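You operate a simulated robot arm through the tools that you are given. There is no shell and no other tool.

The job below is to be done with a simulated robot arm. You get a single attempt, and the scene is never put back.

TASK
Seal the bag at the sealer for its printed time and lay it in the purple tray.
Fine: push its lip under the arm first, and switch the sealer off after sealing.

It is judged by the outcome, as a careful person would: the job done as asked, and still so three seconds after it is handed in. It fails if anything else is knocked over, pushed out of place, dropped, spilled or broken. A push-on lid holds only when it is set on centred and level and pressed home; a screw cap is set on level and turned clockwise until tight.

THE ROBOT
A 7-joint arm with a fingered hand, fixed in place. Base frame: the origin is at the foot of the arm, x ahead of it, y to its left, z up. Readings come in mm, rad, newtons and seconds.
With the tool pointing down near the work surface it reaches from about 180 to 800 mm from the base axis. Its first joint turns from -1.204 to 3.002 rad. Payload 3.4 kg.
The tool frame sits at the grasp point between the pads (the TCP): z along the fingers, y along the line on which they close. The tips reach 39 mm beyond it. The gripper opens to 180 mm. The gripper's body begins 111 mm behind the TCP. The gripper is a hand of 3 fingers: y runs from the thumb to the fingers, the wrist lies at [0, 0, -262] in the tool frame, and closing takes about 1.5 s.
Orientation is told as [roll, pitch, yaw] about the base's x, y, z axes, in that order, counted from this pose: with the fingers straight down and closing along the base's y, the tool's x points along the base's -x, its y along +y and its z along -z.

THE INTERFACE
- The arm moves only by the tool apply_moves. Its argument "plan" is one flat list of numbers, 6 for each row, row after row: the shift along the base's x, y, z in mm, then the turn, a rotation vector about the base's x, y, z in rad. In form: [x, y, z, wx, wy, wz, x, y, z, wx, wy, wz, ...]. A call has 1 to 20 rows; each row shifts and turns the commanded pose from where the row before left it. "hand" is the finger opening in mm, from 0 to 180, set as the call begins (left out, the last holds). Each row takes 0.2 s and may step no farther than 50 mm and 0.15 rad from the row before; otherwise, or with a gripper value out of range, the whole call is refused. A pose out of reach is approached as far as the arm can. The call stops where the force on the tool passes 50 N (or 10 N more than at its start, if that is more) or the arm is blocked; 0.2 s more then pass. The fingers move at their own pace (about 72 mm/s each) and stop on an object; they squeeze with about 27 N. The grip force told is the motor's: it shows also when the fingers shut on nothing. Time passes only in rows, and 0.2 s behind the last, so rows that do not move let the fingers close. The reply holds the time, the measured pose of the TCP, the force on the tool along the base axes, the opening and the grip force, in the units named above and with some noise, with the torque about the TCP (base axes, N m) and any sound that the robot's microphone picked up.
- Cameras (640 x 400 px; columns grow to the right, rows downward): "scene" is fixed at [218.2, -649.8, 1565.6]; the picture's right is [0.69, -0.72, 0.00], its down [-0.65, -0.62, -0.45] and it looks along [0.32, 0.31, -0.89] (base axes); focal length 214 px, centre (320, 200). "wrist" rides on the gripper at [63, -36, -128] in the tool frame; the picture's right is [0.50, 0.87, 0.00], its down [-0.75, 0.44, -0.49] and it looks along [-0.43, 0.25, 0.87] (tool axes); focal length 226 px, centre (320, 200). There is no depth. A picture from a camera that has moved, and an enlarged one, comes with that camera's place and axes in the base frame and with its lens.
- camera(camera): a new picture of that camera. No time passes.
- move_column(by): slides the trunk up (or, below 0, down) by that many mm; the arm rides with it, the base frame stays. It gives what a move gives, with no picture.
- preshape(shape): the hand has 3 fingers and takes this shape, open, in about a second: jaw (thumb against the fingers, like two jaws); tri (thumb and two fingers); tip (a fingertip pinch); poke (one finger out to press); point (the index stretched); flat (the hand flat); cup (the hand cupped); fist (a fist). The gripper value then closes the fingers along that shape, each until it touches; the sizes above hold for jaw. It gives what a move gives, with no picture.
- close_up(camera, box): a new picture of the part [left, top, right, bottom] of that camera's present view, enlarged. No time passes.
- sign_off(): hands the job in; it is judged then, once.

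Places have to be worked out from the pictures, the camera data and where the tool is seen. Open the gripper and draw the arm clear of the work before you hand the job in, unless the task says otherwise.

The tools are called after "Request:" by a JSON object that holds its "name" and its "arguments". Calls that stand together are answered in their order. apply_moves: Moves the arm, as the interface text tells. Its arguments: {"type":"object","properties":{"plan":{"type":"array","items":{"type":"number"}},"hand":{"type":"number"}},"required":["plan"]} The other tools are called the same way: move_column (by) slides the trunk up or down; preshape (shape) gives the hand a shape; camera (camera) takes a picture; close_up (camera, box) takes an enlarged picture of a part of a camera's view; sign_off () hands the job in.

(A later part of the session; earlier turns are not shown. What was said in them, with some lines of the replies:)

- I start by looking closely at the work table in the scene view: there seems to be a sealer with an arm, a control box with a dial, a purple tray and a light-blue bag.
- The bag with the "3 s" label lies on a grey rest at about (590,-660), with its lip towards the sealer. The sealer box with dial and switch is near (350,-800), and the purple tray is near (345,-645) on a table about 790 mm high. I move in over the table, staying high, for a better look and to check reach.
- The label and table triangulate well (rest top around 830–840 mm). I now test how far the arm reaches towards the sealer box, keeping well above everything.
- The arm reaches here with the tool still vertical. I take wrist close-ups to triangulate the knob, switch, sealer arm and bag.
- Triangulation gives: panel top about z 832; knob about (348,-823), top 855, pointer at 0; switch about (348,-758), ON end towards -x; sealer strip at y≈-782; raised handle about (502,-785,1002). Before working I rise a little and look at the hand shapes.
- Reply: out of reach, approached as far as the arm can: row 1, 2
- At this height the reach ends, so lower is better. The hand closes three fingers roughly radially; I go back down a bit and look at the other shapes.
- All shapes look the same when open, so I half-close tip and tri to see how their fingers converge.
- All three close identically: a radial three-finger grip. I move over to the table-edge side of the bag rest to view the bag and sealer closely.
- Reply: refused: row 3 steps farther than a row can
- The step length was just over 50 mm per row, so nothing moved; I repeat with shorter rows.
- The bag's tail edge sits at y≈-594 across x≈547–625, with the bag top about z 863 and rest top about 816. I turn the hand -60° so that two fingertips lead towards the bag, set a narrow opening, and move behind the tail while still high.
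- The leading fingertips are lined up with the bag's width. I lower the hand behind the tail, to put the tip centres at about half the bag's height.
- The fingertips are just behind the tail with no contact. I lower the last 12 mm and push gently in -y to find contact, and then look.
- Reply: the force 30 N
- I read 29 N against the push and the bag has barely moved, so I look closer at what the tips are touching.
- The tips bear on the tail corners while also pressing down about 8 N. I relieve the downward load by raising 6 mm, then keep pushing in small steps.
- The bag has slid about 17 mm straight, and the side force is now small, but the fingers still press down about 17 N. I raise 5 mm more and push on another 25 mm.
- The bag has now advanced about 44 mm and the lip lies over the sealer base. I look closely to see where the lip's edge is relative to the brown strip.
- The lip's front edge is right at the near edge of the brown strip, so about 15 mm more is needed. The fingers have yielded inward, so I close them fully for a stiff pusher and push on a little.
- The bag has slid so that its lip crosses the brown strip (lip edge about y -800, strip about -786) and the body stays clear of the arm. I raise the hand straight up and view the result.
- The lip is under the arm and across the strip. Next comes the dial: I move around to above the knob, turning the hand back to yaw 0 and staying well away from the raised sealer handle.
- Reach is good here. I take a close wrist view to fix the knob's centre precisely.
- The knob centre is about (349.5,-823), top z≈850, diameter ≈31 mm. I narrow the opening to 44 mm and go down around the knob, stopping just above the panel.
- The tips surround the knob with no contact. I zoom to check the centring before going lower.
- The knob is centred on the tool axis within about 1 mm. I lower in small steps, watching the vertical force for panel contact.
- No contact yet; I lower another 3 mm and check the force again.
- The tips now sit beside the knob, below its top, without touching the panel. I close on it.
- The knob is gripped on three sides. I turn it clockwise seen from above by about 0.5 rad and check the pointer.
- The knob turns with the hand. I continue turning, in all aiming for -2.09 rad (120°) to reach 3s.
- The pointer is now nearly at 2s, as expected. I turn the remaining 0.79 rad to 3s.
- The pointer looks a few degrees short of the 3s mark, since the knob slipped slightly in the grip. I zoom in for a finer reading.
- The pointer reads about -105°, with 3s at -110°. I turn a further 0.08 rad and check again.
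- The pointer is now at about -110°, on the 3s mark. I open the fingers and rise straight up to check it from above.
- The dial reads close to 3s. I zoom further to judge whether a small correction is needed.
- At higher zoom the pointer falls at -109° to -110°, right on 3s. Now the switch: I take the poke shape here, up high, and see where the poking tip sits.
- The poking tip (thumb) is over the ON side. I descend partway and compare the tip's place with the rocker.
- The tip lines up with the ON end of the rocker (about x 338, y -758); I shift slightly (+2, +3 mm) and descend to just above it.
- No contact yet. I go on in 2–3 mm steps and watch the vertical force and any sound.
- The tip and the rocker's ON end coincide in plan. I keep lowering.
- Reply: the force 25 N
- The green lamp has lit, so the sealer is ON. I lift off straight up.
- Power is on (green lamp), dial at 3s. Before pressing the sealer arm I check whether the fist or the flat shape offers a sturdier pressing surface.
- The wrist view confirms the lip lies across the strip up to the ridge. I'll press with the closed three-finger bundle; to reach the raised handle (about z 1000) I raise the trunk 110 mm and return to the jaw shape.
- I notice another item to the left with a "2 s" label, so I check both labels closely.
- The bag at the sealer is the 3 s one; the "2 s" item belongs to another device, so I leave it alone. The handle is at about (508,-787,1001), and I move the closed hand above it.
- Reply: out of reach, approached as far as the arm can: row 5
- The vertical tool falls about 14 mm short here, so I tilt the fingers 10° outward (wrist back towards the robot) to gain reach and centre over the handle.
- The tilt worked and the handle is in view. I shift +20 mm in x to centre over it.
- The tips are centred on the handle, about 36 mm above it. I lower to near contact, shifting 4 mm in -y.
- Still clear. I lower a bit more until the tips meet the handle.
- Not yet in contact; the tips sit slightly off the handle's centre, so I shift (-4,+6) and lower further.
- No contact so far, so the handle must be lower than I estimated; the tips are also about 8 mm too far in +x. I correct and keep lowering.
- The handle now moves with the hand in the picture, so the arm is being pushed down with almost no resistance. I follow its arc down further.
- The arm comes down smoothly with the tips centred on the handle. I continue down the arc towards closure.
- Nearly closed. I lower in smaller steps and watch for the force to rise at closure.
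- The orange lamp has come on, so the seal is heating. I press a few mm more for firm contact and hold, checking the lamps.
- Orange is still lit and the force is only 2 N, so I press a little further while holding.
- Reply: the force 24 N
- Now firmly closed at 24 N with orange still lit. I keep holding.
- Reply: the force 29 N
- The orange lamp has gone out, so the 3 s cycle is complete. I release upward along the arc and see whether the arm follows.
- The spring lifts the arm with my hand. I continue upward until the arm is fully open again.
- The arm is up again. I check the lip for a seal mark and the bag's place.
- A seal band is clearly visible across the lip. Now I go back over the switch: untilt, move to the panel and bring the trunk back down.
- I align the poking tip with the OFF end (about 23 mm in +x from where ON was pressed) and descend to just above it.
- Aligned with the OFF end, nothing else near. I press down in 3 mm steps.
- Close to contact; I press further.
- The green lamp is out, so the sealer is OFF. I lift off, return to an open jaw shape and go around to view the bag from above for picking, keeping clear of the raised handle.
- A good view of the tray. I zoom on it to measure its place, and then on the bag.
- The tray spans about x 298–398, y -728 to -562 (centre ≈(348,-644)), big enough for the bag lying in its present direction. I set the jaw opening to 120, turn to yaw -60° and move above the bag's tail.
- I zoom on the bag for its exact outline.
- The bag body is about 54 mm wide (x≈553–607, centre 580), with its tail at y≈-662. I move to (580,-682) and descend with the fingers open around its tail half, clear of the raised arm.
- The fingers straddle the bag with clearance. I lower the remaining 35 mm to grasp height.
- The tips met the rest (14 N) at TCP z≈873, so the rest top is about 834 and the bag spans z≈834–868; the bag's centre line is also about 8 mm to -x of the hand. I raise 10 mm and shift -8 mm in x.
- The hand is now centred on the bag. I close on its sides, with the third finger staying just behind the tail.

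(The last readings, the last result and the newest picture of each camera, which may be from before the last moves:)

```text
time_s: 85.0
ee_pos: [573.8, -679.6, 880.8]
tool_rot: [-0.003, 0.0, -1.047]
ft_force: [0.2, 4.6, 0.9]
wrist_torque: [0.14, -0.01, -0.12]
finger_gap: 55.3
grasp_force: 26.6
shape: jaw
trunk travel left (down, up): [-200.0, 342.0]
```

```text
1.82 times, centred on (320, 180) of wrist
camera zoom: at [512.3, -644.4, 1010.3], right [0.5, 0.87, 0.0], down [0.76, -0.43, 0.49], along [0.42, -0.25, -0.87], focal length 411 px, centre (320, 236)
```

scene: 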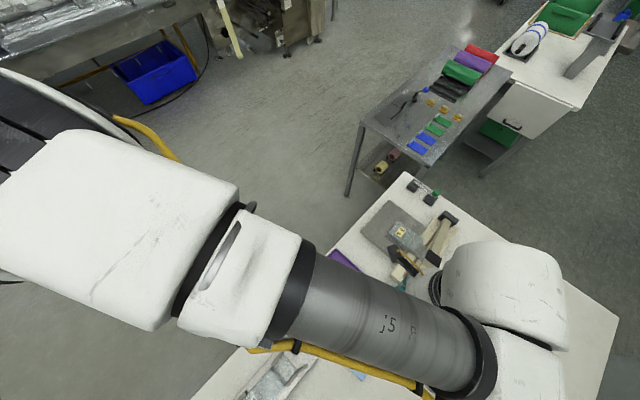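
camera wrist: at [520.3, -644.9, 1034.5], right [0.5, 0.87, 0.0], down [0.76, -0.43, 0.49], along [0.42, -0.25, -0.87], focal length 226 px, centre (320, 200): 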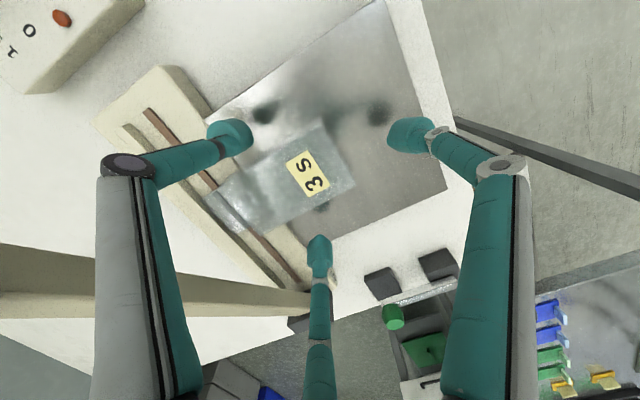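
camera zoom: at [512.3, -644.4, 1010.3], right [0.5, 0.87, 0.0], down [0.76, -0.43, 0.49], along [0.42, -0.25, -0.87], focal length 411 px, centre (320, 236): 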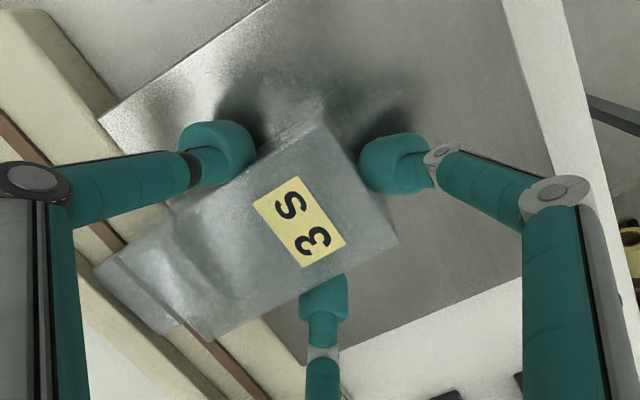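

The bag is gripped (26.6 N). I lift 8 mm and look whether it rises level.

Request:
{"name": "apply_moves", "arguments": {"plan": [0, 0, 4, 0, 0, 0, 0, 0, 4, 0, 0, 0, 0, 0, 0, 0, 0, 0]}}

Request:
{"name": "close_up", "arguments": {"camera": "wrist", "box": [190, 70, 450, 290]}}

Request:
{"name": "close_up", "arguments": {"camera": "scene", "box": [370, 180, 460, 270]}}

```text
time_s: 85.8
ee_pos: [574.4, -679.2, 889.5]
tool_rot: [-0.003, 0.0, -1.048]
ft_force: [0.8, 7.1, 0.1]
wrist_torque: [0.28, -0.02, 0.0]
finger_gap: 52.4
grasp_force: 27.6
shape: jaw
trunk travel left (down, up): [-200.0, 342.0]
```

```text
1.82 times, centred on (320, 180) of wrist
camera zoom: at [512.4, -643.6, 1019.0], right [0.5, 0.87, 0.0], down [0.76, -0.43, 0.49], along [0.42, -0.25, -0.87], focal length 411 px, centre (320, 236)
```

zoom: 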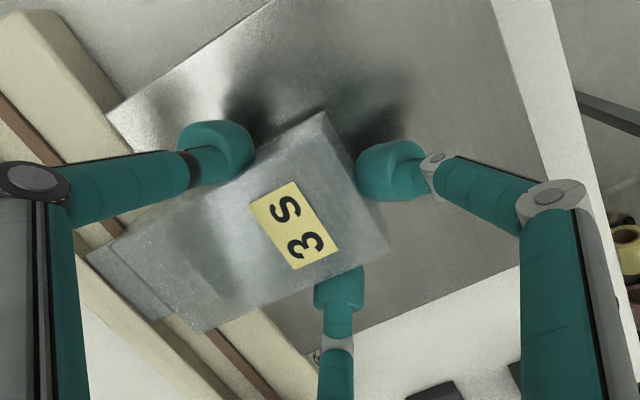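

```text
4.44 times, centred on (415, 225) of scene
camera zoom: at [218.2, -649.8, 1565.6], right [0.69, -0.72, 0.0], down [-0.65, -0.62, -0.45], along [0.32, 0.31, -0.89], focal length 953 px, centre (-102, 89)
```

zoom: 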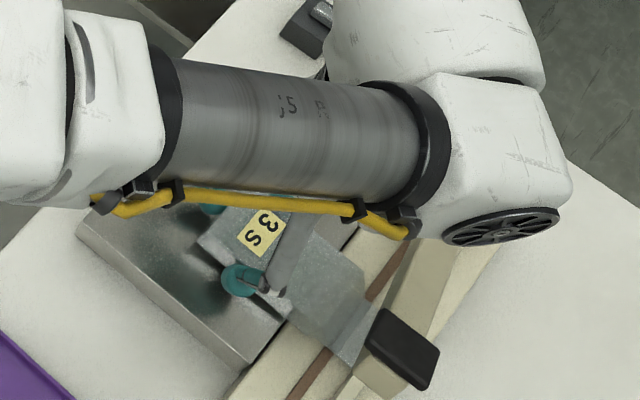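

The bag's tail has risen with the hand, while the lip may still be resting on the sealer. I draw it back +y in small steps, out from under the arm.

Request:
{"name": "apply_moves", "arguments": {"plan": [0, 6, 0, 0, 0, 0, 0, 8, 1, 0, 0, 0, 0, 8, 1, 0, 0, 0, 0, 10, 1, 0, 0, 0, 0, 0, 0, 0, 0, 0]}}

Request:
{"name": "close_up", "arguments": {"camera": "wrist", "box": [190, 70, 450, 290]}}

Request:
{"name": "close_up", "arguments": {"camera": "scene", "box": [370, 180, 460, 270]}}

```text
time_s: 87.0
ee_pos: [573.0, -648.2, 892.5]
tool_rot: [-0.006, 0.0, -1.048]
ft_force: [0.4, -0.1, -0.3]
wrist_torque: [-0.07, -0.03, -0.02]
finger_gap: 48.3
grasp_force: 27.3
shape: jaw
trunk travel left (down, up): [-200.0, 342.0]
```

```text
1.82 times, centred on (320, 180) of wrist
camera zoom: at [511.6, -611.9, 1021.8], right [0.5, 0.87, 0.0], down [0.76, -0.43, 0.49], along [0.42, -0.25, -0.87], focal length 411 px, centre (320, 236)
```

zoom: 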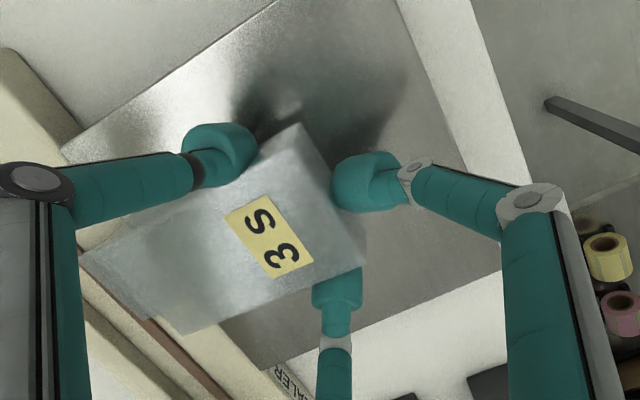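

```text
4.44 times, centred on (415, 225) of scene
camera zoom: at [218.2, -649.8, 1565.6], right [0.69, -0.72, 0.0], down [-0.65, -0.62, -0.45], along [0.32, 0.31, -0.89], focal length 953 px, centre (-102, 89)
```

zoom: 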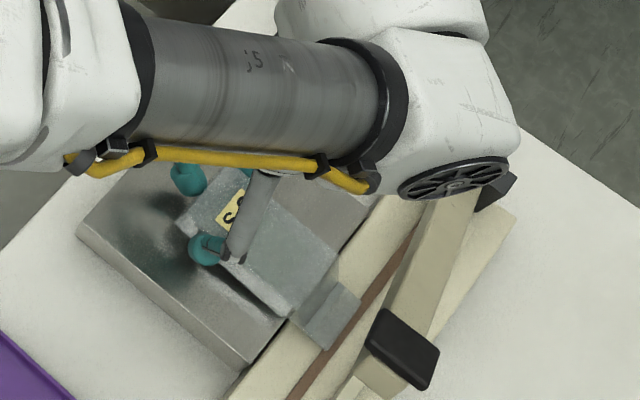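

The bag comes along, held level, but has slipped about 8 mm forward in the grip. I draw it further back onto the rest so that I can set it down and regrasp it nearer its middle.

Request:
{"name": "apply_moves", "arguments": {"plan": [0, 9, 0, 0, 0, 0, 0, 9, 0, 0, 0, 0, 0, 9, 0, 0, 0, 0, 0, 9, 0, 0, 0, 0, 0, 9, 0, 0, 0, 0, 0, 0, 0, 0, 0, 0]}}

Request:
{"name": "close_up", "arguments": {"camera": "wrist", "box": [190, 70, 450, 290]}}

Request:
{"name": "close_up", "arguments": {"camera": "scene", "box": [370, 180, 460, 270]}}

```text
time_s: 88.4
ee_pos: [574.0, -602.3, 892.0]
tool_rot: [-0.005, -0.001, -1.046]
ft_force: [-1.3, -0.6, 1.1]
wrist_torque: [-0.09, -0.01, 0.02]
finger_gap: 46.5
grasp_force: 26.3
shape: jaw
trunk travel left (down, up): [-200.0, 342.0]
```

```text
1.82 times, centred on (320, 180) of wrist
camera zoom: at [511.8, -566.7, 1021.8], right [0.5, 0.87, 0.0], down [0.76, -0.43, 0.49], along [0.42, -0.25, -0.87], focal length 411 px, centre (320, 236)
```

zoom: 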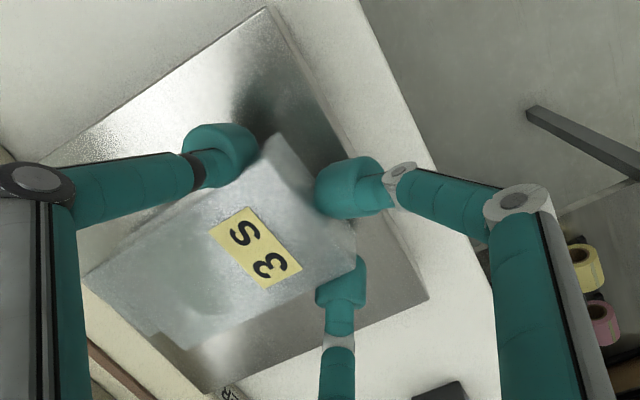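

```text
4.44 times, centred on (415, 225) of scene
camera zoom: at [218.2, -649.8, 1565.6], right [0.69, -0.72, 0.0], down [-0.65, -0.62, -0.45], along [0.32, 0.31, -0.89], focal length 953 px, centre (-102, 89)
```

zoom: 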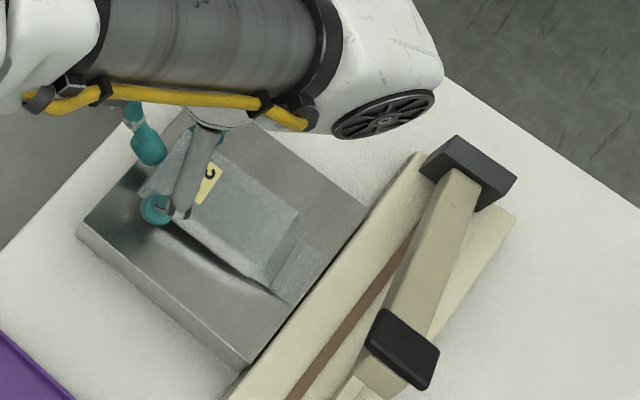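

The bag is back over the rest, clear of the sealer. I lower it onto the rest and release to regrasp.

Request:
{"name": "apply_moves", "arguments": {"plan": [0, 0, -4, 0, 0, 0, 0, 0, -4, 0, 0, 0, 0, 0, -3, 0, 0, 0, 0, 0, 0, 0, 0, 0]}}

Request:
{"name": "apply_moves", "arguments": {"plan": [0, 0, 0, 0, 0, 0, 0, 0, 0, 0, 0, 0, 0, 0, 0, 0, 0, 0, 0, 0, 0, 0, 0, 0], "hand": 110}}

Request:
{"name": "close_up", "arguments": {"camera": "wrist", "box": [190, 70, 450, 290]}}

Request:
{"name": "close_up", "arguments": {"camera": "scene", "box": [370, 180, 460, 270]}}

```text
time_s: 89.4
ee_pos: [572.4, -603.2, 880.5]
tool_rot: [-0.006, -0.001, -1.047]
ft_force: [0.3, -0.8, -0.2]
wrist_torque: [-0.18, -0.02, 0.0]
finger_gap: 46.4
grasp_force: 27.1
shape: jaw
trunk travel left (down, up): [-200.0, 342.0]
```

```text
time_s: 90.4
ee_pos: [572.9, -602.0, 881.3]
tool_rot: [-0.005, 0.0, -1.047]
ft_force: [-0.2, -0.5, -0.4]
wrist_torque: [0.01, 0.0, -0.01]
finger_gap: 109.3
grasp_force: 0.1
shape: jaw
trunk travel left (down, up): [-200.0, 342.0]
```

```text
1.82 times, centred on (320, 180) of wrist
camera zoom: at [511.4, -567.5, 1010.5], right [0.5, 0.87, 0.0], down [0.76, -0.43, 0.49], along [0.42, -0.25, -0.87], focal length 411 px, centre (320, 236)
```

zoom: 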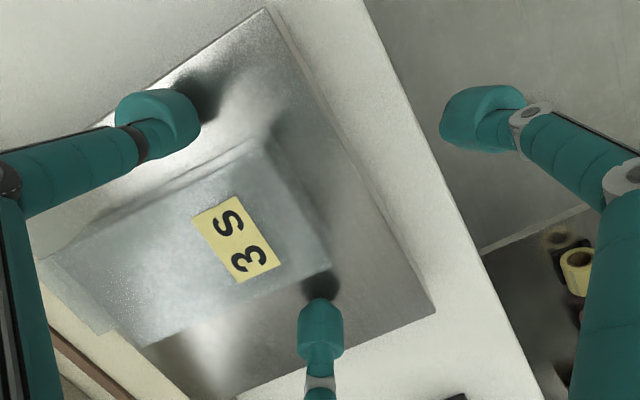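

```text
4.44 times, centred on (415, 225) of scene
camera zoom: at [218.2, -649.8, 1565.6], right [0.69, -0.72, 0.0], down [-0.65, -0.62, -0.45], along [0.32, 0.31, -0.89], focal length 953 px, centre (-102, 89)
```

zoom: 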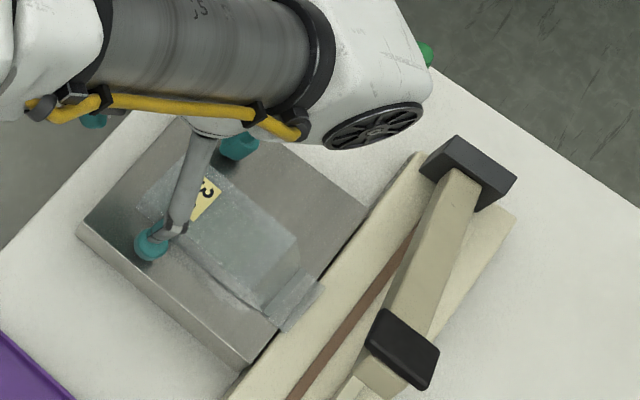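

The bag lies flat on the rest, x≈539–593, tail at y≈-608. The third finger on the tail was pushing it forward, so I'll regrasp with the thumb on one long side and two fingers on the other (yaw -90°), centred on the body; first I rise and reposition.

Request:
{"name": "apply_moves", "arguments": {"plan": [0, 0, 25, 0, 0, 0, 0, 0, 35, 0, 0, 0, 2, -12, 0, 0, 0, -0.131, 2, -13, 0, 0, 0, -0.131, 2, -13, 0, 0, 0, -0.131, 1, -12, 0, 0, 0, -0.131, 0, 0, 0, 0, 0, 0], "hand": 100}}

Request:
{"name": "camera", "arguments": {"camera": "wrist"}}

Request:
{"name": "close_up", "arguments": {"camera": "wrist", "box": [190, 70, 450, 290]}}

```text
time_s: 92.0
ee_pos: [581.1, -653.4, 942.4]
tool_rot: [-0.006, -0.001, -1.572]
ft_force: [-0.1, 0.0, -0.3]
wrist_torque: [0.02, 0.01, -0.03]
finger_gap: 100.5
grasp_force: 0.0
shape: jaw
trunk travel left (down, up): [-200.0, 342.0]
```

```text
taken
camera wrist: at [545.6, -591.6, 1071.0], right [0.87, 0.5, 0.0], down [0.44, -0.75, 0.49], along [0.24, -0.43, -0.87], focal length 226 px, centre (320, 200)
```

wrist: 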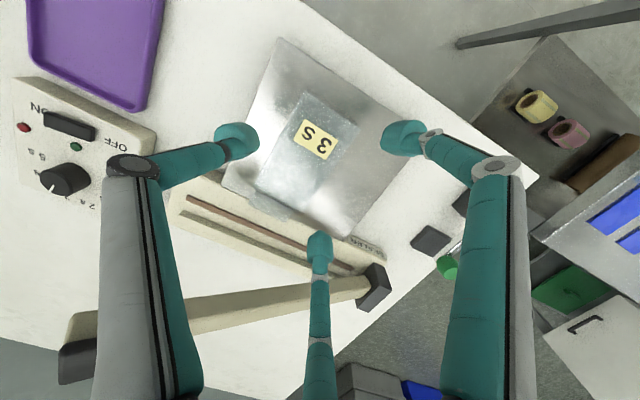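

```text
1.82 times, centred on (320, 180) of wrist
camera zoom: at [545.6, -591.6, 1071.0], right [0.87, 0.5, 0.0], down [0.44, -0.75, 0.49], along [0.24, -0.43, -0.87], focal length 411 px, centre (320, 236)
```

zoom: 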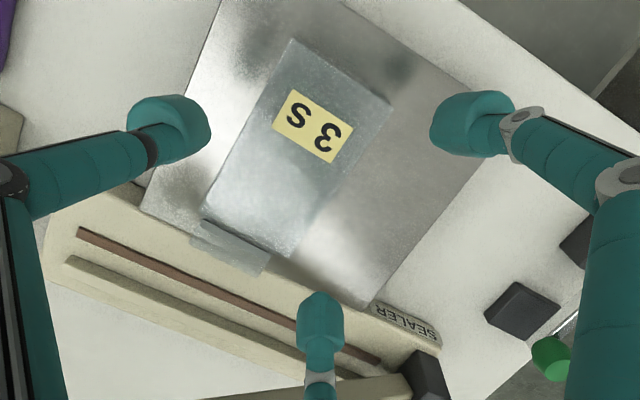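

The bag body now measures x≈541–597, y≈-611 to -711. I centre at y -660 and descend to grasp height with the opening at 100.

Request:
{"name": "apply_moves", "arguments": {"plan": [1, -6, 0, 0, 0, 0, 0, 0, -25, 0, 0, 0, 0, 0, -25, 0, 0, 0, 0, 0, -11, 0, 0, 0, 0, 0, 0, 0, 0, 0]}}

Request:
{"name": "close_up", "arguments": {"camera": "wrist", "box": [190, 70, 450, 290]}}

```text
time_s: 93.2
ee_pos: [581.3, -659.2, 879.2]
tool_rot: [-0.006, 0.001, -1.569]
ft_force: [-0.3, 0.0, -0.4]
wrist_torque: [-0.01, -0.02, 0.01]
finger_gap: 100.7
grasp_force: 0.1
shape: jaw
trunk travel left (down, up): [-200.0, 342.0]
```

```text
1.82 times, centred on (320, 180) of wrist
camera zoom: at [546.3, -597.5, 1009.1], right [0.87, 0.5, 0.0], down [0.44, -0.75, 0.49], along [0.24, -0.43, -0.87], focal length 411 px, centre (320, 236)
```

zoom: 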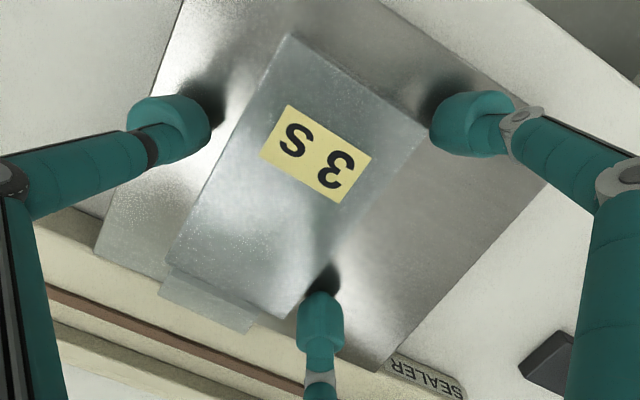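

The two fingers sit beside the +x face and the thumb beside the -x face. I close.

Request:
{"name": "apply_moves", "arguments": {"plan": [0, 0, 0, 0, 0, 0, 0, 0, 0, 0, 0, 0, 0, 0, 0, 0, 0, 0, 0, 0, 0, 0, 0, 0, 0, 0, 0, 0, 0, 0], "hand": 56}}

Request:
{"name": "close_up", "arguments": {"camera": "wrist", "box": [190, 70, 450, 290]}}

```text
time_s: 94.4
ee_pos: [581.2, -659.0, 880.2]
tool_rot: [-0.005, -0.003, -1.571]
ft_force: [0.5, 0.3, -0.3]
wrist_torque: [0.02, 0.01, -0.01]
finger_gap: 59.1
grasp_force: 27.0
shape: jaw
trunk travel left (down, up): [-200.0, 342.0]
```

```text
1.82 times, centred on (320, 180) of wrist
camera zoom: at [546.4, -597.5, 1009.3], right [0.87, 0.5, 0.0], down [0.44, -0.75, 0.49], along [0.24, -0.43, -0.87], focal length 411 px, centre (320, 236)
```

zoom: 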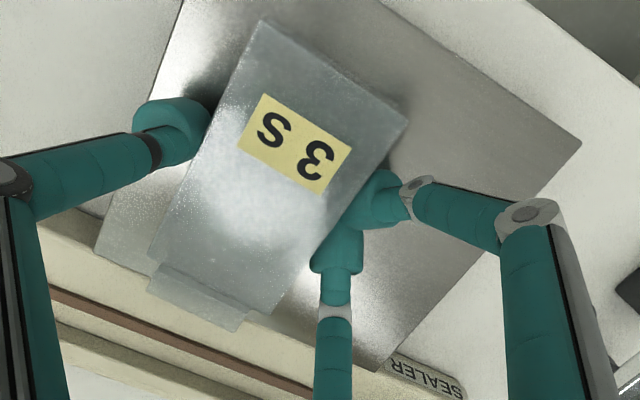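

The thumb and both fingers now oppose each other near the middle of the bag's long sides. I lift a little and check it stays put.

Request:
{"name": "apply_moves", "arguments": {"plan": [0, 0, 5, 0, 0, 0, 0, 0, 5, 0, 0, 0, 0, 0, 5, 0, 0, 0, 0, 0, 0, 0, 0, 0]}}

Request:
{"name": "close_up", "arguments": {"camera": "wrist", "box": [190, 70, 450, 290]}}

Request:
{"name": "close_up", "arguments": {"camera": "scene", "box": [360, 180, 450, 270]}}

```text
time_s: 95.4
ee_pos: [581.4, -659.9, 894.7]
tool_rot: [-0.004, -0.004, -1.569]
ft_force: [0.9, 0.1, 0.5]
wrist_torque: [0.03, -0.02, -0.03]
finger_gap: 59.1
grasp_force: 27.3
shape: jaw
trunk travel left (down, up): [-200.0, 342.0]
```

```text
1.82 times, centred on (320, 180) of wrist
camera zoom: at [546.7, -597.6, 1024.9], right [0.87, 0.5, 0.0], down [0.44, -0.75, 0.49], along [0.24, -0.43, -0.87], focal length 411 px, centre (320, 236)
```

zoom: 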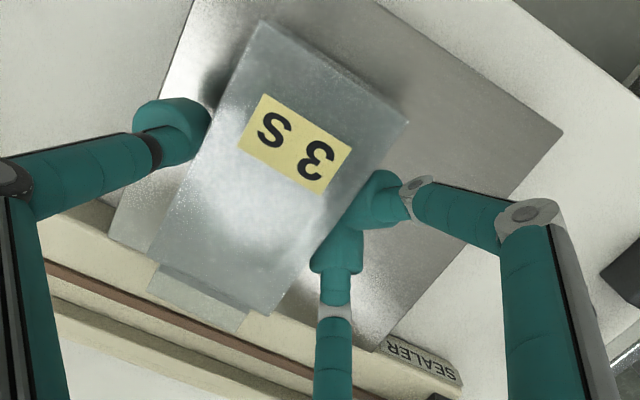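

```text
4.44 times, centred on (405, 225) of scene
camera zoom: at [218.2, -649.8, 1565.6], right [0.69, -0.72, 0.0], down [-0.65, -0.62, -0.45], along [0.32, 0.31, -0.89], focal length 953 px, centre (-58, 89)
```

zoom: 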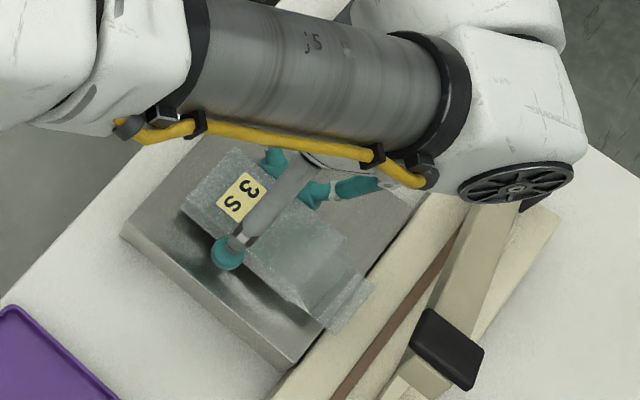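

The bag is rigidly held and level. I raise it, move +y to keep clear of the sealer handle, and carry it over to the tray.

Request:
{"name": "apply_moves", "arguments": {"plan": [0, 0, 15, 0, 0, 0, 0, 5, 20, 0, 0, 0, 0, 10, 20, 0, 0, 0, 0, 12, 10, 0, 0, 0, 0, 12, 0, 0, 0, 0, 0, 0, 0, 0, 0, 0]}}

Request:
{"name": "close_up", "arguments": {"camera": "wrist", "box": [190, 70, 450, 290]}}

```text
time_s: 96.8
ee_pos: [580.4, -620.7, 960.9]
tool_rot: [-0.006, 0.002, -1.569]
ft_force: [0.7, 0.8, -1.0]
wrist_torque: [0.04, 0.01, 0.0]
finger_gap: 58.8
grasp_force: 27.3
shape: jaw
trunk travel left (down, up): [-200.0, 342.0]
```

```text
1.82 times, centred on (320, 180) of wrist
camera zoom: at [546.2, -558.3, 1089.7], right [0.87, 0.5, 0.0], down [0.44, -0.75, 0.49], along [0.24, -0.43, -0.87], focal length 411 px, centre (320, 236)
```

zoom: 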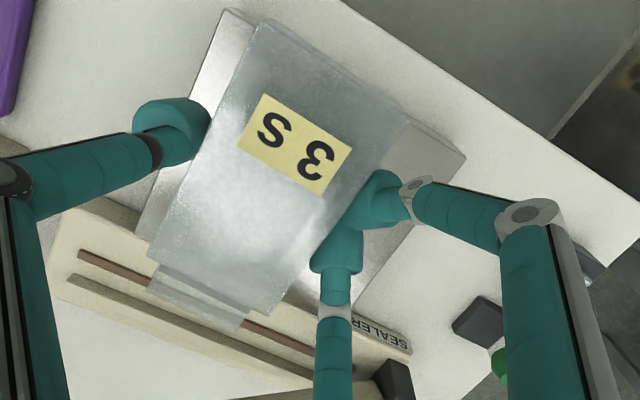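

The bag has not moved in the grip. I carry it in -x to above the tray.

Request:
{"name": "apply_moves", "arguments": {"plan": [-26, 0, 0, 0, 0, 0, -26, 0, 0, 0, 0, 0, -27, 0, 0, 0, 0, 0, -27, 0, 0, 0, 0, 0, -27, 0, 0, 0, 0, 0, -26, 0, 0, 0, 0, 0, -26, 0, 0, 0, 0, 0, -26, 0, 0, 0, 0, 0, 0, 0, 0, 0, 0, 0]}}

Request:
{"name": "camera", "arguments": {"camera": "wrist"}}

Request:
{"name": "camera", "arguments": {"camera": "scene"}}

```text
time_s: 98.8
ee_pos: [371.4, -619.6, 959.0]
tool_rot: [-0.007, -0.001, -1.57]
ft_force: [0.4, 0.1, 0.2]
wrist_torque: [0.0, 0.01, 0.03]
finger_gap: 59.0
grasp_force: 27.2
shape: jaw
trunk travel left (down, up): [-200.0, 342.0]
```

```text
taken
camera wrist: at [336.1, -558.1, 1088.4], right [0.87, 0.5, -0.01], down [0.44, -0.75, 0.49], along [0.24, -0.43, -0.87], focal length 226 px, centre (320, 200)
```

wrist: 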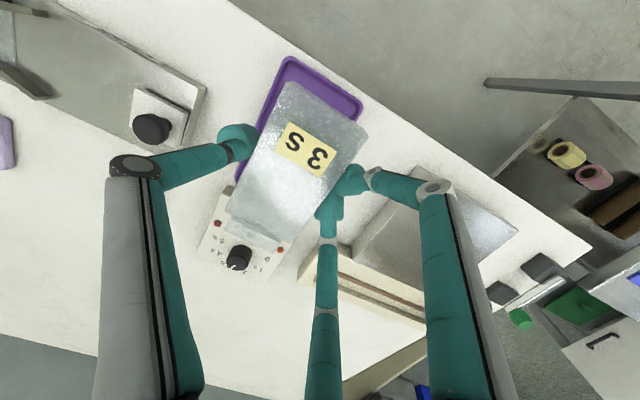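

```text
taken
```

scene: 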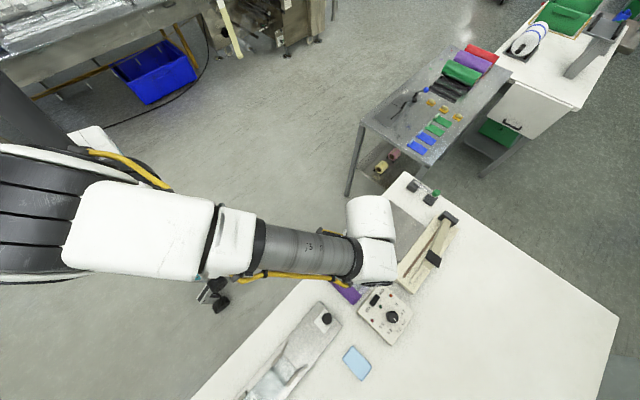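

The bag hangs over the tray. I zoom to compare the bag's outline with the visible tray edges.

Request:
{"name": "close_up", "arguments": {"camera": "wrist", "box": [190, 30, 410, 280]}}

Request:
{"name": "close_up", "arguments": {"camera": "scene", "box": [310, 230, 420, 330]}}

```text
1.60 times, centred on (300, 155) of wrist
camera zoom: at [336.1, -558.1, 1088.4], right [0.87, 0.5, -0.01], down [0.44, -0.75, 0.49], along [0.24, -0.43, -0.87], focal length 362 px, centre (352, 272)
```

zoom: 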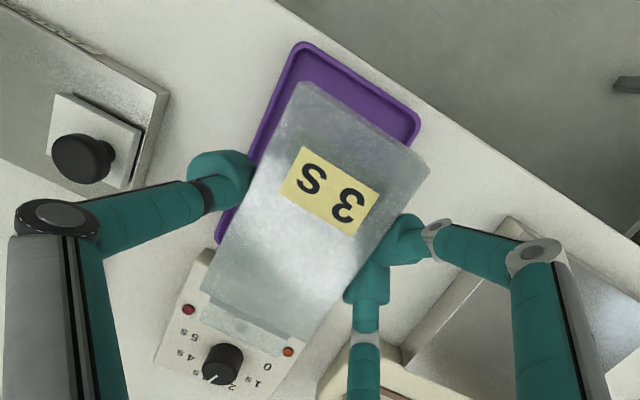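

```text
4.00 times, centred on (365, 280) of scene
camera zoom: at [218.2, -649.8, 1565.6], right [0.69, -0.72, 0.0], down [-0.65, -0.62, -0.45], along [0.32, 0.31, -0.89], focal length 858 px, centre (140, -120)
```

zoom: 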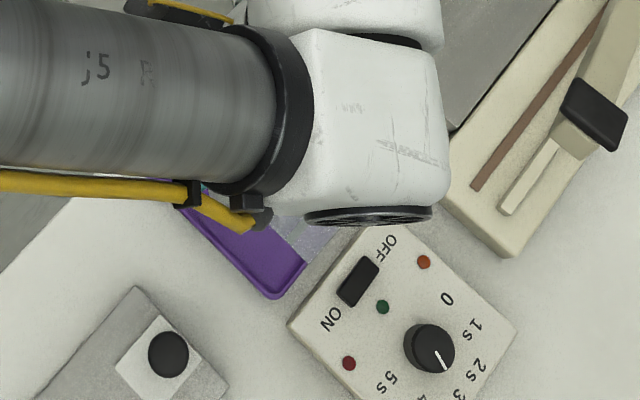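

Bag over tray is aligned within a few mm; I correct by (-4,-3) and lower to a moderate height.

Request:
{"name": "apply_moves", "arguments": {"plan": [-4, -3, -15, 0, 0, 0, 0, 0, -20, 0, 0, 0, 0, 0, -20, 0, 0, 0, 0, 0, -20, 0, 0, 0, 0, 0, 0, 0, 0, 0]}}

Request:
{"name": "close_up", "arguments": {"camera": "wrist", "box": [190, 30, 410, 280]}}

```text
time_s: 100.0
ee_pos: [366.8, -623.2, 885.4]
tool_rot: [-0.005, -0.001, -1.571]
ft_force: [0.5, -1.1, -0.7]
wrist_torque: [0.03, 0.0, 0.01]
finger_gap: 58.8
grasp_force: 27.1
shape: jaw
trunk travel left (down, up): [-200.0, 342.0]
```

```text
1.60 times, centred on (300, 155) of wrist
camera zoom: at [331.6, -560.5, 1014.4], right [0.87, 0.5, 0.0], down [0.44, -0.75, 0.49], along [0.24, -0.43, -0.87], focal length 362 px, centre (352, 272)
```

zoom: 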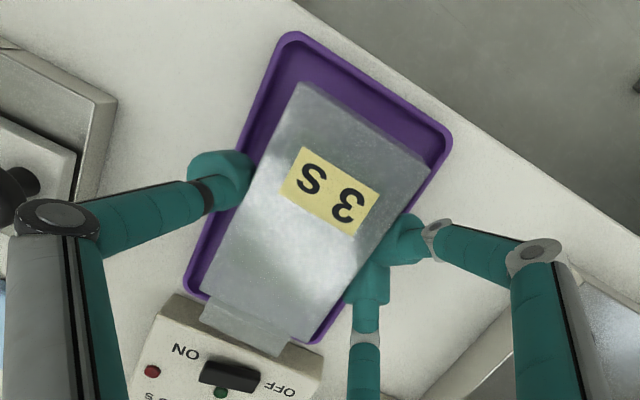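

Well aligned: the bag centre is at about (346,-645) against the tray centre (348,-646). I lower further, checking for contact.

Request:
{"name": "apply_moves", "arguments": {"plan": [1, 0, -8, 0, 0, 0, 0, 0, -8, 0, 0, 0, 0, 0, -6, 0, 0, 0, 0, 0, 0, 0, 0, 0]}}

Request:
{"name": "close_up", "arguments": {"camera": "wrist", "box": [190, 30, 410, 280]}}

```text
time_s: 101.0
ee_pos: [366.9, -622.1, 863.1]
tool_rot: [-0.005, 0.0, -1.57]
ft_force: [-0.3, -0.1, -0.3]
wrist_torque: [-0.04, 0.0, 0.0]
finger_gap: 58.6
grasp_force: 27.0
shape: jaw
trunk travel left (down, up): [-200.0, 342.0]
```

```text
1.60 times, centred on (300, 155) of wrist
camera zoom: at [332.1, -560.7, 992.5], right [0.87, 0.5, -0.01], down [0.44, -0.75, 0.49], along [0.24, -0.43, -0.87], focal length 362 px, centre (352, 272)
```

zoom: 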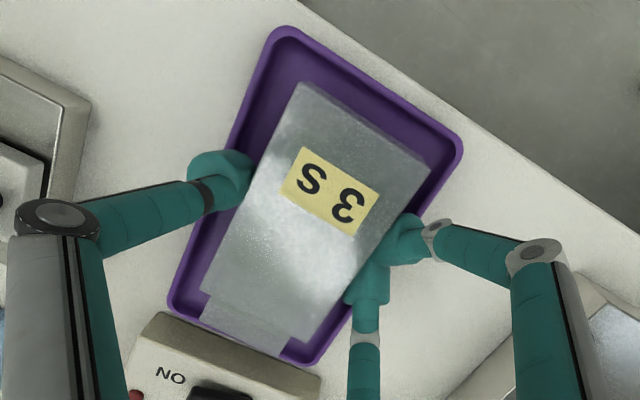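

Still no contact and the bag is inside the tray's outline. I lower in small steps now.

Request:
{"name": "apply_moves", "arguments": {"plan": [0, 0, -4, 0, 0, 0, 0, 0, -3, 0, 0, 0, 0, 0, 0, 0, 0, 0]}}

Request:
{"name": "apply_moves", "arguments": {"plan": [0, 0, -3, 0, 0, 0, 0, 0, 0, 0, 0, 0]}}

Request:
{"name": "apply_moves", "arguments": {"plan": [0, 0, -3, 0, 0, 0, 0, 0, 0, 0, 0, 0]}}

Request:
{"name": "close_up", "arguments": {"camera": "wrist", "box": [190, 30, 410, 280]}}

```text
time_s: 101.8
ee_pos: [367.3, -622.7, 856.3]
tool_rot: [-0.004, -0.001, -1.572]
ft_force: [-0.8, -0.2, -0.4]
wrist_torque: [-0.03, 0.06, 0.03]
finger_gap: 58.8
grasp_force: 26.9
shape: jaw
trunk travel left (down, up): [-200.0, 342.0]
```

```text
time_s: 102.4
ee_pos: [366.6, -622.4, 853.5]
tool_rot: [-0.004, -0.003, -1.571]
ft_force: [-0.5, 0.2, -1.3]
wrist_torque: [0.04, -0.02, 0.0]
finger_gap: 58.9
grasp_force: 27.3
shape: jaw
trunk travel left (down, up): [-200.0, 342.0]
```

```text
time_s: 103.0
ee_pos: [367.4, -622.6, 850.7]
tool_rot: [-0.006, -0.001, -1.573]
ft_force: [-0.6, -0.7, 1.8]
wrist_torque: [-0.04, 0.08, -0.01]
finger_gap: 58.9
grasp_force: 27.5
shape: jaw
trunk travel left (down, up): [-200.0, 342.0]
```

```text
1.60 times, centred on (300, 155) of wrist
camera zoom: at [332.2, -560.8, 979.8], right [0.87, 0.5, 0.0], down [0.44, -0.75, 0.49], along [0.24, -0.43, -0.87], focal length 362 px, centre (352, 272)
```

zoom: 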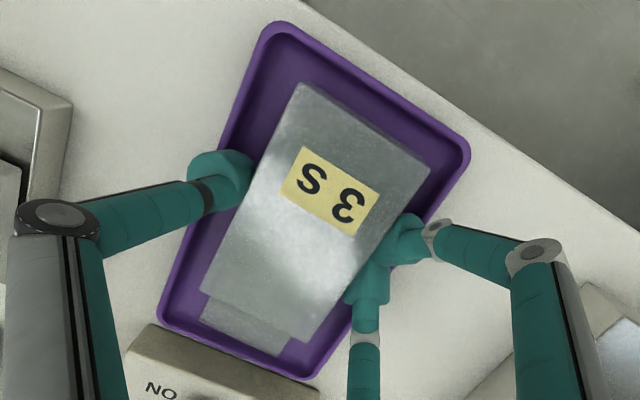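

A slight upward force has appeared. One more 2 mm step to see if it grows.

Request:
{"name": "apply_moves", "arguments": {"plan": [0, 0, -2, 0, 0, 0, 0, 0, 0, 0, 0, 0]}}

Request:
{"name": "close_up", "arguments": {"camera": "wrist", "box": [190, 60, 330, 200]}}

```text
time_s: 103.6
ee_pos: [367.7, -622.0, 849.7]
tool_rot: [-0.004, -0.002, -1.57]
ft_force: [0.2, -1.1, 8.6]
wrist_torque: [0.01, 0.4, 0.01]
finger_gap: 58.7
grasp_force: 26.8
shape: jaw
trunk travel left (down, up): [-200.0, 342.0]
```

```text
2.86 times, centred on (260, 130) of wrist
camera zoom: at [332.0, -560.5, 978.5], right [0.87, 0.5, 0.0], down [0.44, -0.75, 0.49], along [0.24, -0.43, -0.87], focal length 646 px, centre (491, 400)
```

zoom: 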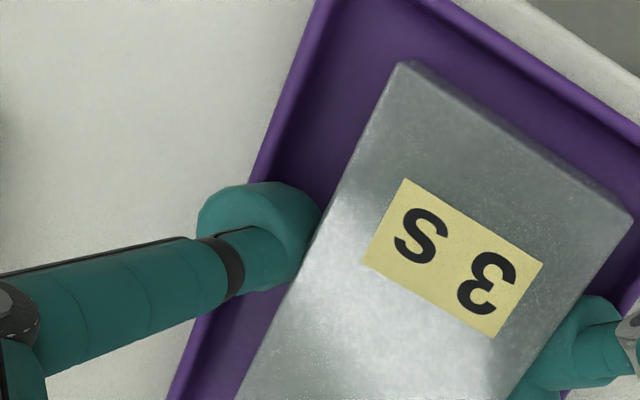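

The thumb has met the tray's rim (8.6 N), so the bag is just a few mm above the tray floor. I rise 3 mm to unload the rim and open the fingers moderately to lay the bag down.

Request:
{"name": "apply_moves", "arguments": {"plan": [0, 0, 3, 0, 0, 0, 0, 0, 0, 0, 0, 0]}}

Request:
{"name": "apply_moves", "arguments": {"plan": [0, 0, 0, 0, 0, 0, 0, 0, 0, 0, 0, 0, 0, 0, 0, 0, 0, 0, 0, 0, 0, 0, 0, 0], "hand": 95}}

Request:
{"name": "close_up", "arguments": {"camera": "wrist", "box": [190, 30, 410, 280]}}

```text
time_s: 104.2
ee_pos: [367.4, -622.2, 851.1]
tool_rot: [-0.005, 0.001, -1.571]
ft_force: [0.4, 0.0, 0.2]
wrist_torque: [0.02, 0.01, -0.03]
finger_gap: 58.7
grasp_force: 26.9
shape: jaw
trunk travel left (down, up): [-200.0, 342.0]
```

```text
time_s: 105.2
ee_pos: [366.2, -623.5, 851.9]
tool_rot: [-0.005, -0.003, -1.571]
ft_force: [-7.9, -0.1, 4.8]
wrist_torque: [0.04, 0.17, 0.0]
finger_gap: 87.8
grasp_force: 0.2
shape: jaw
trunk travel left (down, up): [-200.0, 342.0]
```

```text
1.60 times, centred on (300, 155) of wrist
camera zoom: at [331.0, -560.5, 980.9], right [0.87, 0.5, -0.01], down [0.44, -0.75, 0.49], along [0.24, -0.43, -0.87], focal length 362 px, centre (352, 272)
```

zoom: 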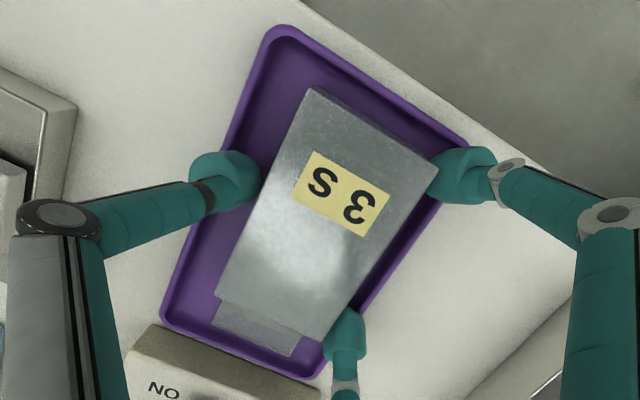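

The bag has dropped into the tray; the two fingers now bear lightly on the +x rim (8 N). I close them slightly to unload the rim before rising.

Request:
{"name": "apply_moves", "arguments": {"plan": [0, 0, 0, 0, 0, 0, 0, 0, 0, 0, 0, 0], "hand": 85}}

Request:
{"name": "close_up", "arguments": {"camera": "wrist", "box": [190, 30, 410, 280]}}

```text
time_s: 105.8
ee_pos: [365.8, -622.9, 851.2]
tool_rot: [-0.005, -0.001, -1.572]
ft_force: [-8.5, -0.8, 3.6]
wrist_torque: [0.06, 0.14, -0.04]
finger_gap: 85.0
grasp_force: 0.0
shape: jaw
trunk travel left (down, up): [-200.0, 342.0]
```

```text
1.60 times, centred on (300, 155) of wrist
camera zoom: at [331.4, -560.5, 980.9], right [0.87, 0.5, 0.0], down [0.44, -0.75, 0.49], along [0.24, -0.43, -0.87], focal length 362 px, centre (352, 272)
```

zoom: 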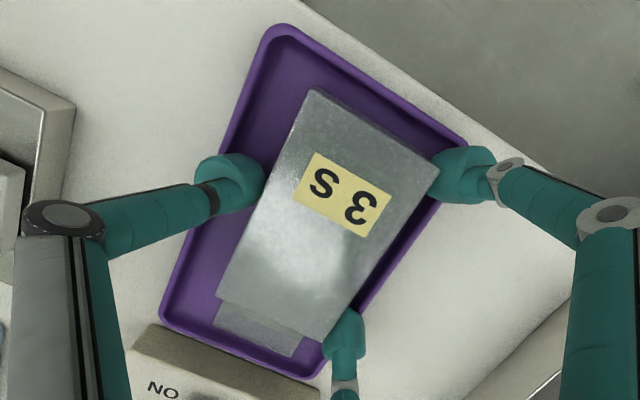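

The fingers still bear on the rim with 8 N in x. I ease the hand 2.5 mm in -x and 1 mm up to relieve that.

Request:
{"name": "apply_moves", "arguments": {"plan": [-2.5, 0, 1, 0, 0, 0, 0, 0, 0, 0, 0, 0]}}

Request:
{"name": "close_up", "arguments": {"camera": "wrist", "box": [190, 30, 410, 280]}}

```text
time_s: 106.4
ee_pos: [364.5, -624.0, 853.1]
tool_rot: [-0.004, -0.001, -1.57]
ft_force: [-3.6, -0.4, 0.2]
wrist_torque: [-0.05, 0.15, 0.02]
finger_gap: 84.6
grasp_force: 0.0
shape: jaw
trunk travel left (down, up): [-200.0, 342.0]
```

```text
1.60 times, centred on (300, 155) of wrist
camera zoom: at [329.6, -560.8, 981.4], right [0.87, 0.5, 0.0], down [0.44, -0.75, 0.49], along [0.24, -0.43, -0.87], focal length 362 px, centre (352, 272)
```

zoom: 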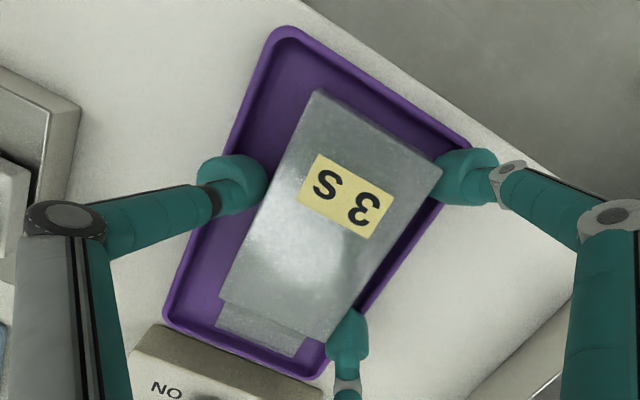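

The load fell to 3.6 N. I ease a bit more.

Request:
{"name": "apply_moves", "arguments": {"plan": [-1.5, 0, 1, 0, 0, 0, 0, 0, 0, 0, 0, 0]}}

Request:
{"name": "apply_moves", "arguments": {"plan": [0, 0, 2, 0, 0, 0, 0, 0, 2, 0, 0, 0]}}

Request:
{"name": "close_up", "arguments": {"camera": "wrist", "box": [190, 30, 410, 280]}}

```text
time_s: 107.0
ee_pos: [361.8, -622.9, 854.0]
tool_rot: [-0.006, -0.002, -1.57]
ft_force: [-1.5, -0.4, -0.6]
wrist_torque: [-0.03, 0.07, 0.02]
finger_gap: 84.4
grasp_force: 0.0
shape: jaw
trunk travel left (down, up): [-200.0, 342.0]
```

```text
time_s: 107.6
ee_pos: [361.8, -623.0, 857.6]
tool_rot: [-0.005, 0.0, -1.572]
ft_force: [0.2, 0.7, -0.1]
wrist_torque: [-0.04, -0.02, -0.03]
finger_gap: 84.6
grasp_force: 0.1
shape: jaw
trunk travel left (down, up): [-200.0, 342.0]
```

```text
1.60 times, centred on (300, 155) of wrist
camera zoom: at [328.2, -560.7, 986.6], right [0.87, 0.5, 0.0], down [0.44, -0.75, 0.49], along [0.24, -0.43, -0.87], focal length 362 px, centre (352, 272)
```

zoom: 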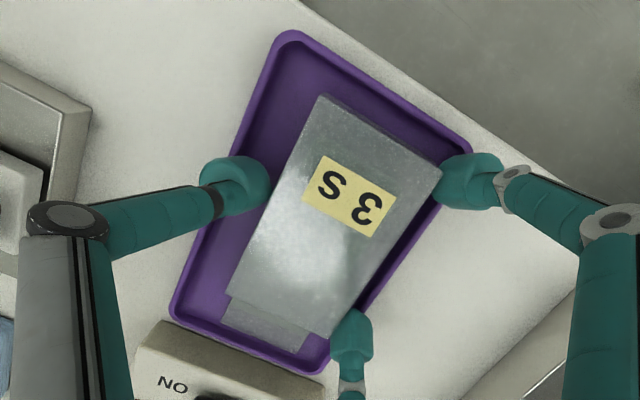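

Free of contact now. I open a little more and rise straight up.

Request:
{"name": "apply_moves", "arguments": {"plan": [0, 0, 2, 0, 0, 0, 0, 0, 2, 0, 0, 0, 0, 0, 6, 0, 0, 0, 0, 0, 12, 0, 0, 0, 0, 0, 25, 0, 0, 0, 0, 0, 35, 0, 0, 0, 0, 0, 35, 0, 0, 0, 0, 0, 0, 0, 0, 0], "hand": 105}}

Request:
{"name": "camera", "arguments": {"camera": "wrist"}}

Request:
{"name": "camera", "arguments": {"camera": "scene"}}

```text
time_s: 109.4
ee_pos: [363.5, -622.6, 973.8]
tool_rot: [-0.006, -0.003, -1.57]
ft_force: [-0.3, 0.7, -0.1]
wrist_torque: [0.02, -0.01, 0.02]
finger_gap: 104.4
grasp_force: 0.1
shape: jaw
trunk travel left (down, up): [-200.0, 342.0]
```

```text
taken
camera wrist: at [328.3, -560.2, 1102.9], right [0.87, 0.5, -0.01], down [0.44, -0.75, 0.49], along [0.24, -0.43, -0.87], focal length 226 px, centre (320, 200)
```

wrist: 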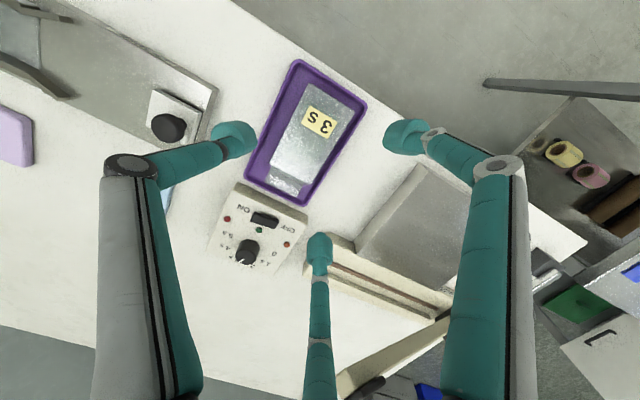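

```text
taken
```

scene: 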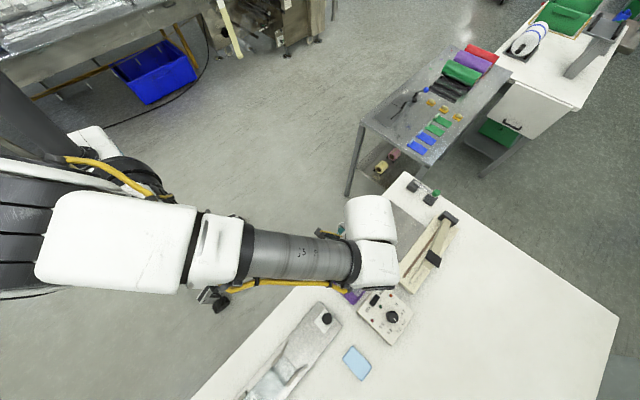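

The bag lies inside the tray. I zoom in to verify it is flat within the rim and that the tray and panel are as before.

Request:
{"name": "close_up", "arguments": {"camera": "wrist", "box": [200, 40, 400, 290]}}

Request:
{"name": "close_up", "arguments": {"camera": "wrist", "box": [230, 50, 380, 210]}}

```text
1.60 times, centred on (300, 165) of wrist
camera zoom: at [328.3, -560.2, 1102.9], right [0.87, 0.5, -0.01], down [0.44, -0.75, 0.49], along [0.24, -0.43, -0.87], focal length 362 px, centre (352, 256)
```

zoom: 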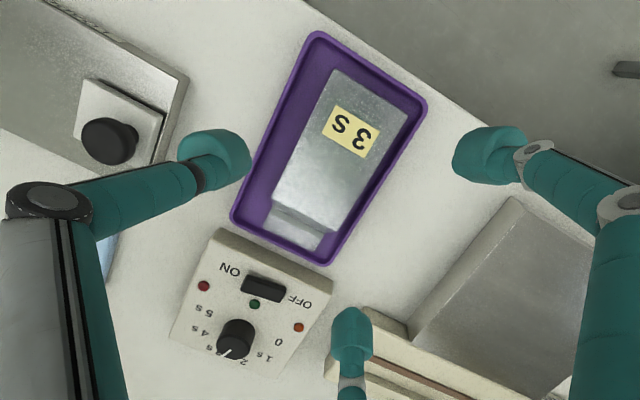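

```text
2.50 times, centred on (305, 130) of wrist
camera zoom: at [328.3, -560.2, 1102.9], right [0.87, 0.5, -0.01], down [0.44, -0.75, 0.49], along [0.24, -0.43, -0.87], focal length 565 px, centre (358, 375)
```

zoom: 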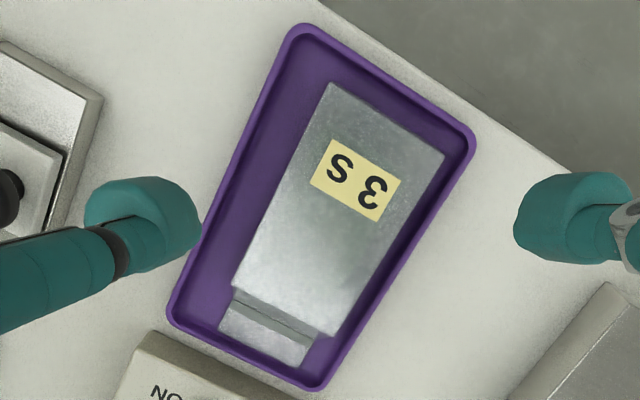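

The bag lies flat inside the tray, lip sealed, all lamps off, and the panel and tray are undisturbed. I open the hand and draw the arm clear back towards its starting pose.

Request:
{"name": "apply_moves", "arguments": {"plan": [0, 0, 40, 0, 0, 0, 0, 10, 40, 0, 0, 0, 0, 35, 30, 0, 0, 0, 0, 38, 25, 0, 0, 0, 0, 38, 25, 0, 0, 0, 0, 38, 25, 0, 0, 0, 0, 38, 25, 0, 0, 0, 0, 38, 25, 0, 0, 0, 0, 30, 20, 0, 0, 0, 0, 0, 0, 0, 0, 0], "hand": 180}}

Request:
{"name": "camera", "arguments": {"camera": "scene"}}

Request:
{"name": "close_up", "arguments": {"camera": "scene", "box": [300, 170, 480, 390]}}

```text
time_s: 111.6
ee_pos: [364.5, -412.9, 1232.8]
tool_rot: [-0.007, 0.004, -1.563]
ft_force: [0.3, -0.6, 1.7]
wrist_torque: [0.0, -0.01, 0.04]
finger_gap: 180.0
grasp_force: 0.1
shape: jaw
out of reach, approached as far as the arm can: row 8, 9
trunk travel left (down, up): [-200.0, 342.0]
```

```text
taken
```

scene: 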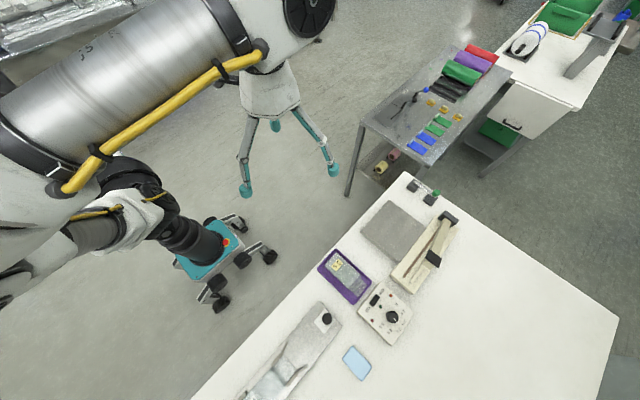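

```text
1.82 times, centred on (390, 280) of scene
camera zoom: at [218.2, -649.8, 1565.6], right [0.69, -0.72, 0.0], down [-0.65, -0.62, -0.45], along [0.32, 0.31, -0.89], focal length 390 px, centre (193, 54)
```

zoom: 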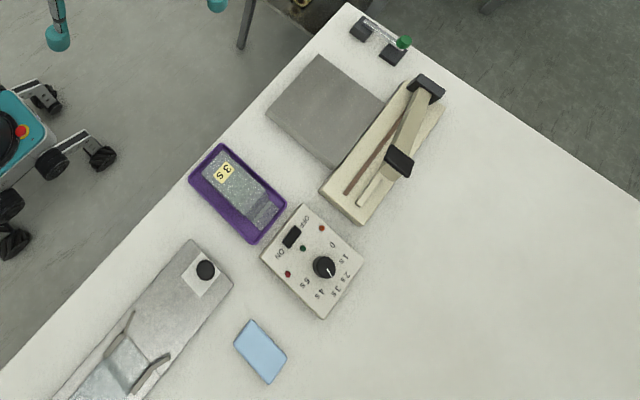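

Everything stands where it was at the start, except that the sealed bag now lies in the purple tray. The sealer is off, its arm is up, and the robot arm is clear with the hand open, so I hand in the job.

Request:
{"name": "sign_off", "arguments": {}}

```text
The job is handed in.
```

The bag is sealed and lying flat in the purple tray, and the job is handed in.

- **Lip:** I pushed the bag's lip across the sealing strip, under the arm, before doing anything else.
- **Sealing:** The bag's label reads 3 s, so I set the dial to 3s, switched the sealer on and pressed the arm down. I held it until the orange lamp went out after about 3 s. A seal band is visible across the lip.
- **Switching off:** I switched the sealer off afterwards. All the lamps are out and its arm is back up.
- **Laying the bag:** My first grip on the bag slipped, so I set it back on the grey rest and gripped it again before carrying it over. It dropped the last few millimetres into the tray. The fingers pressed lightly on the tray rim as they opened, but the last picture shows the tray where it started.

The other items on the table look unmoved. The hand is open and the robot arm is clear of the table.
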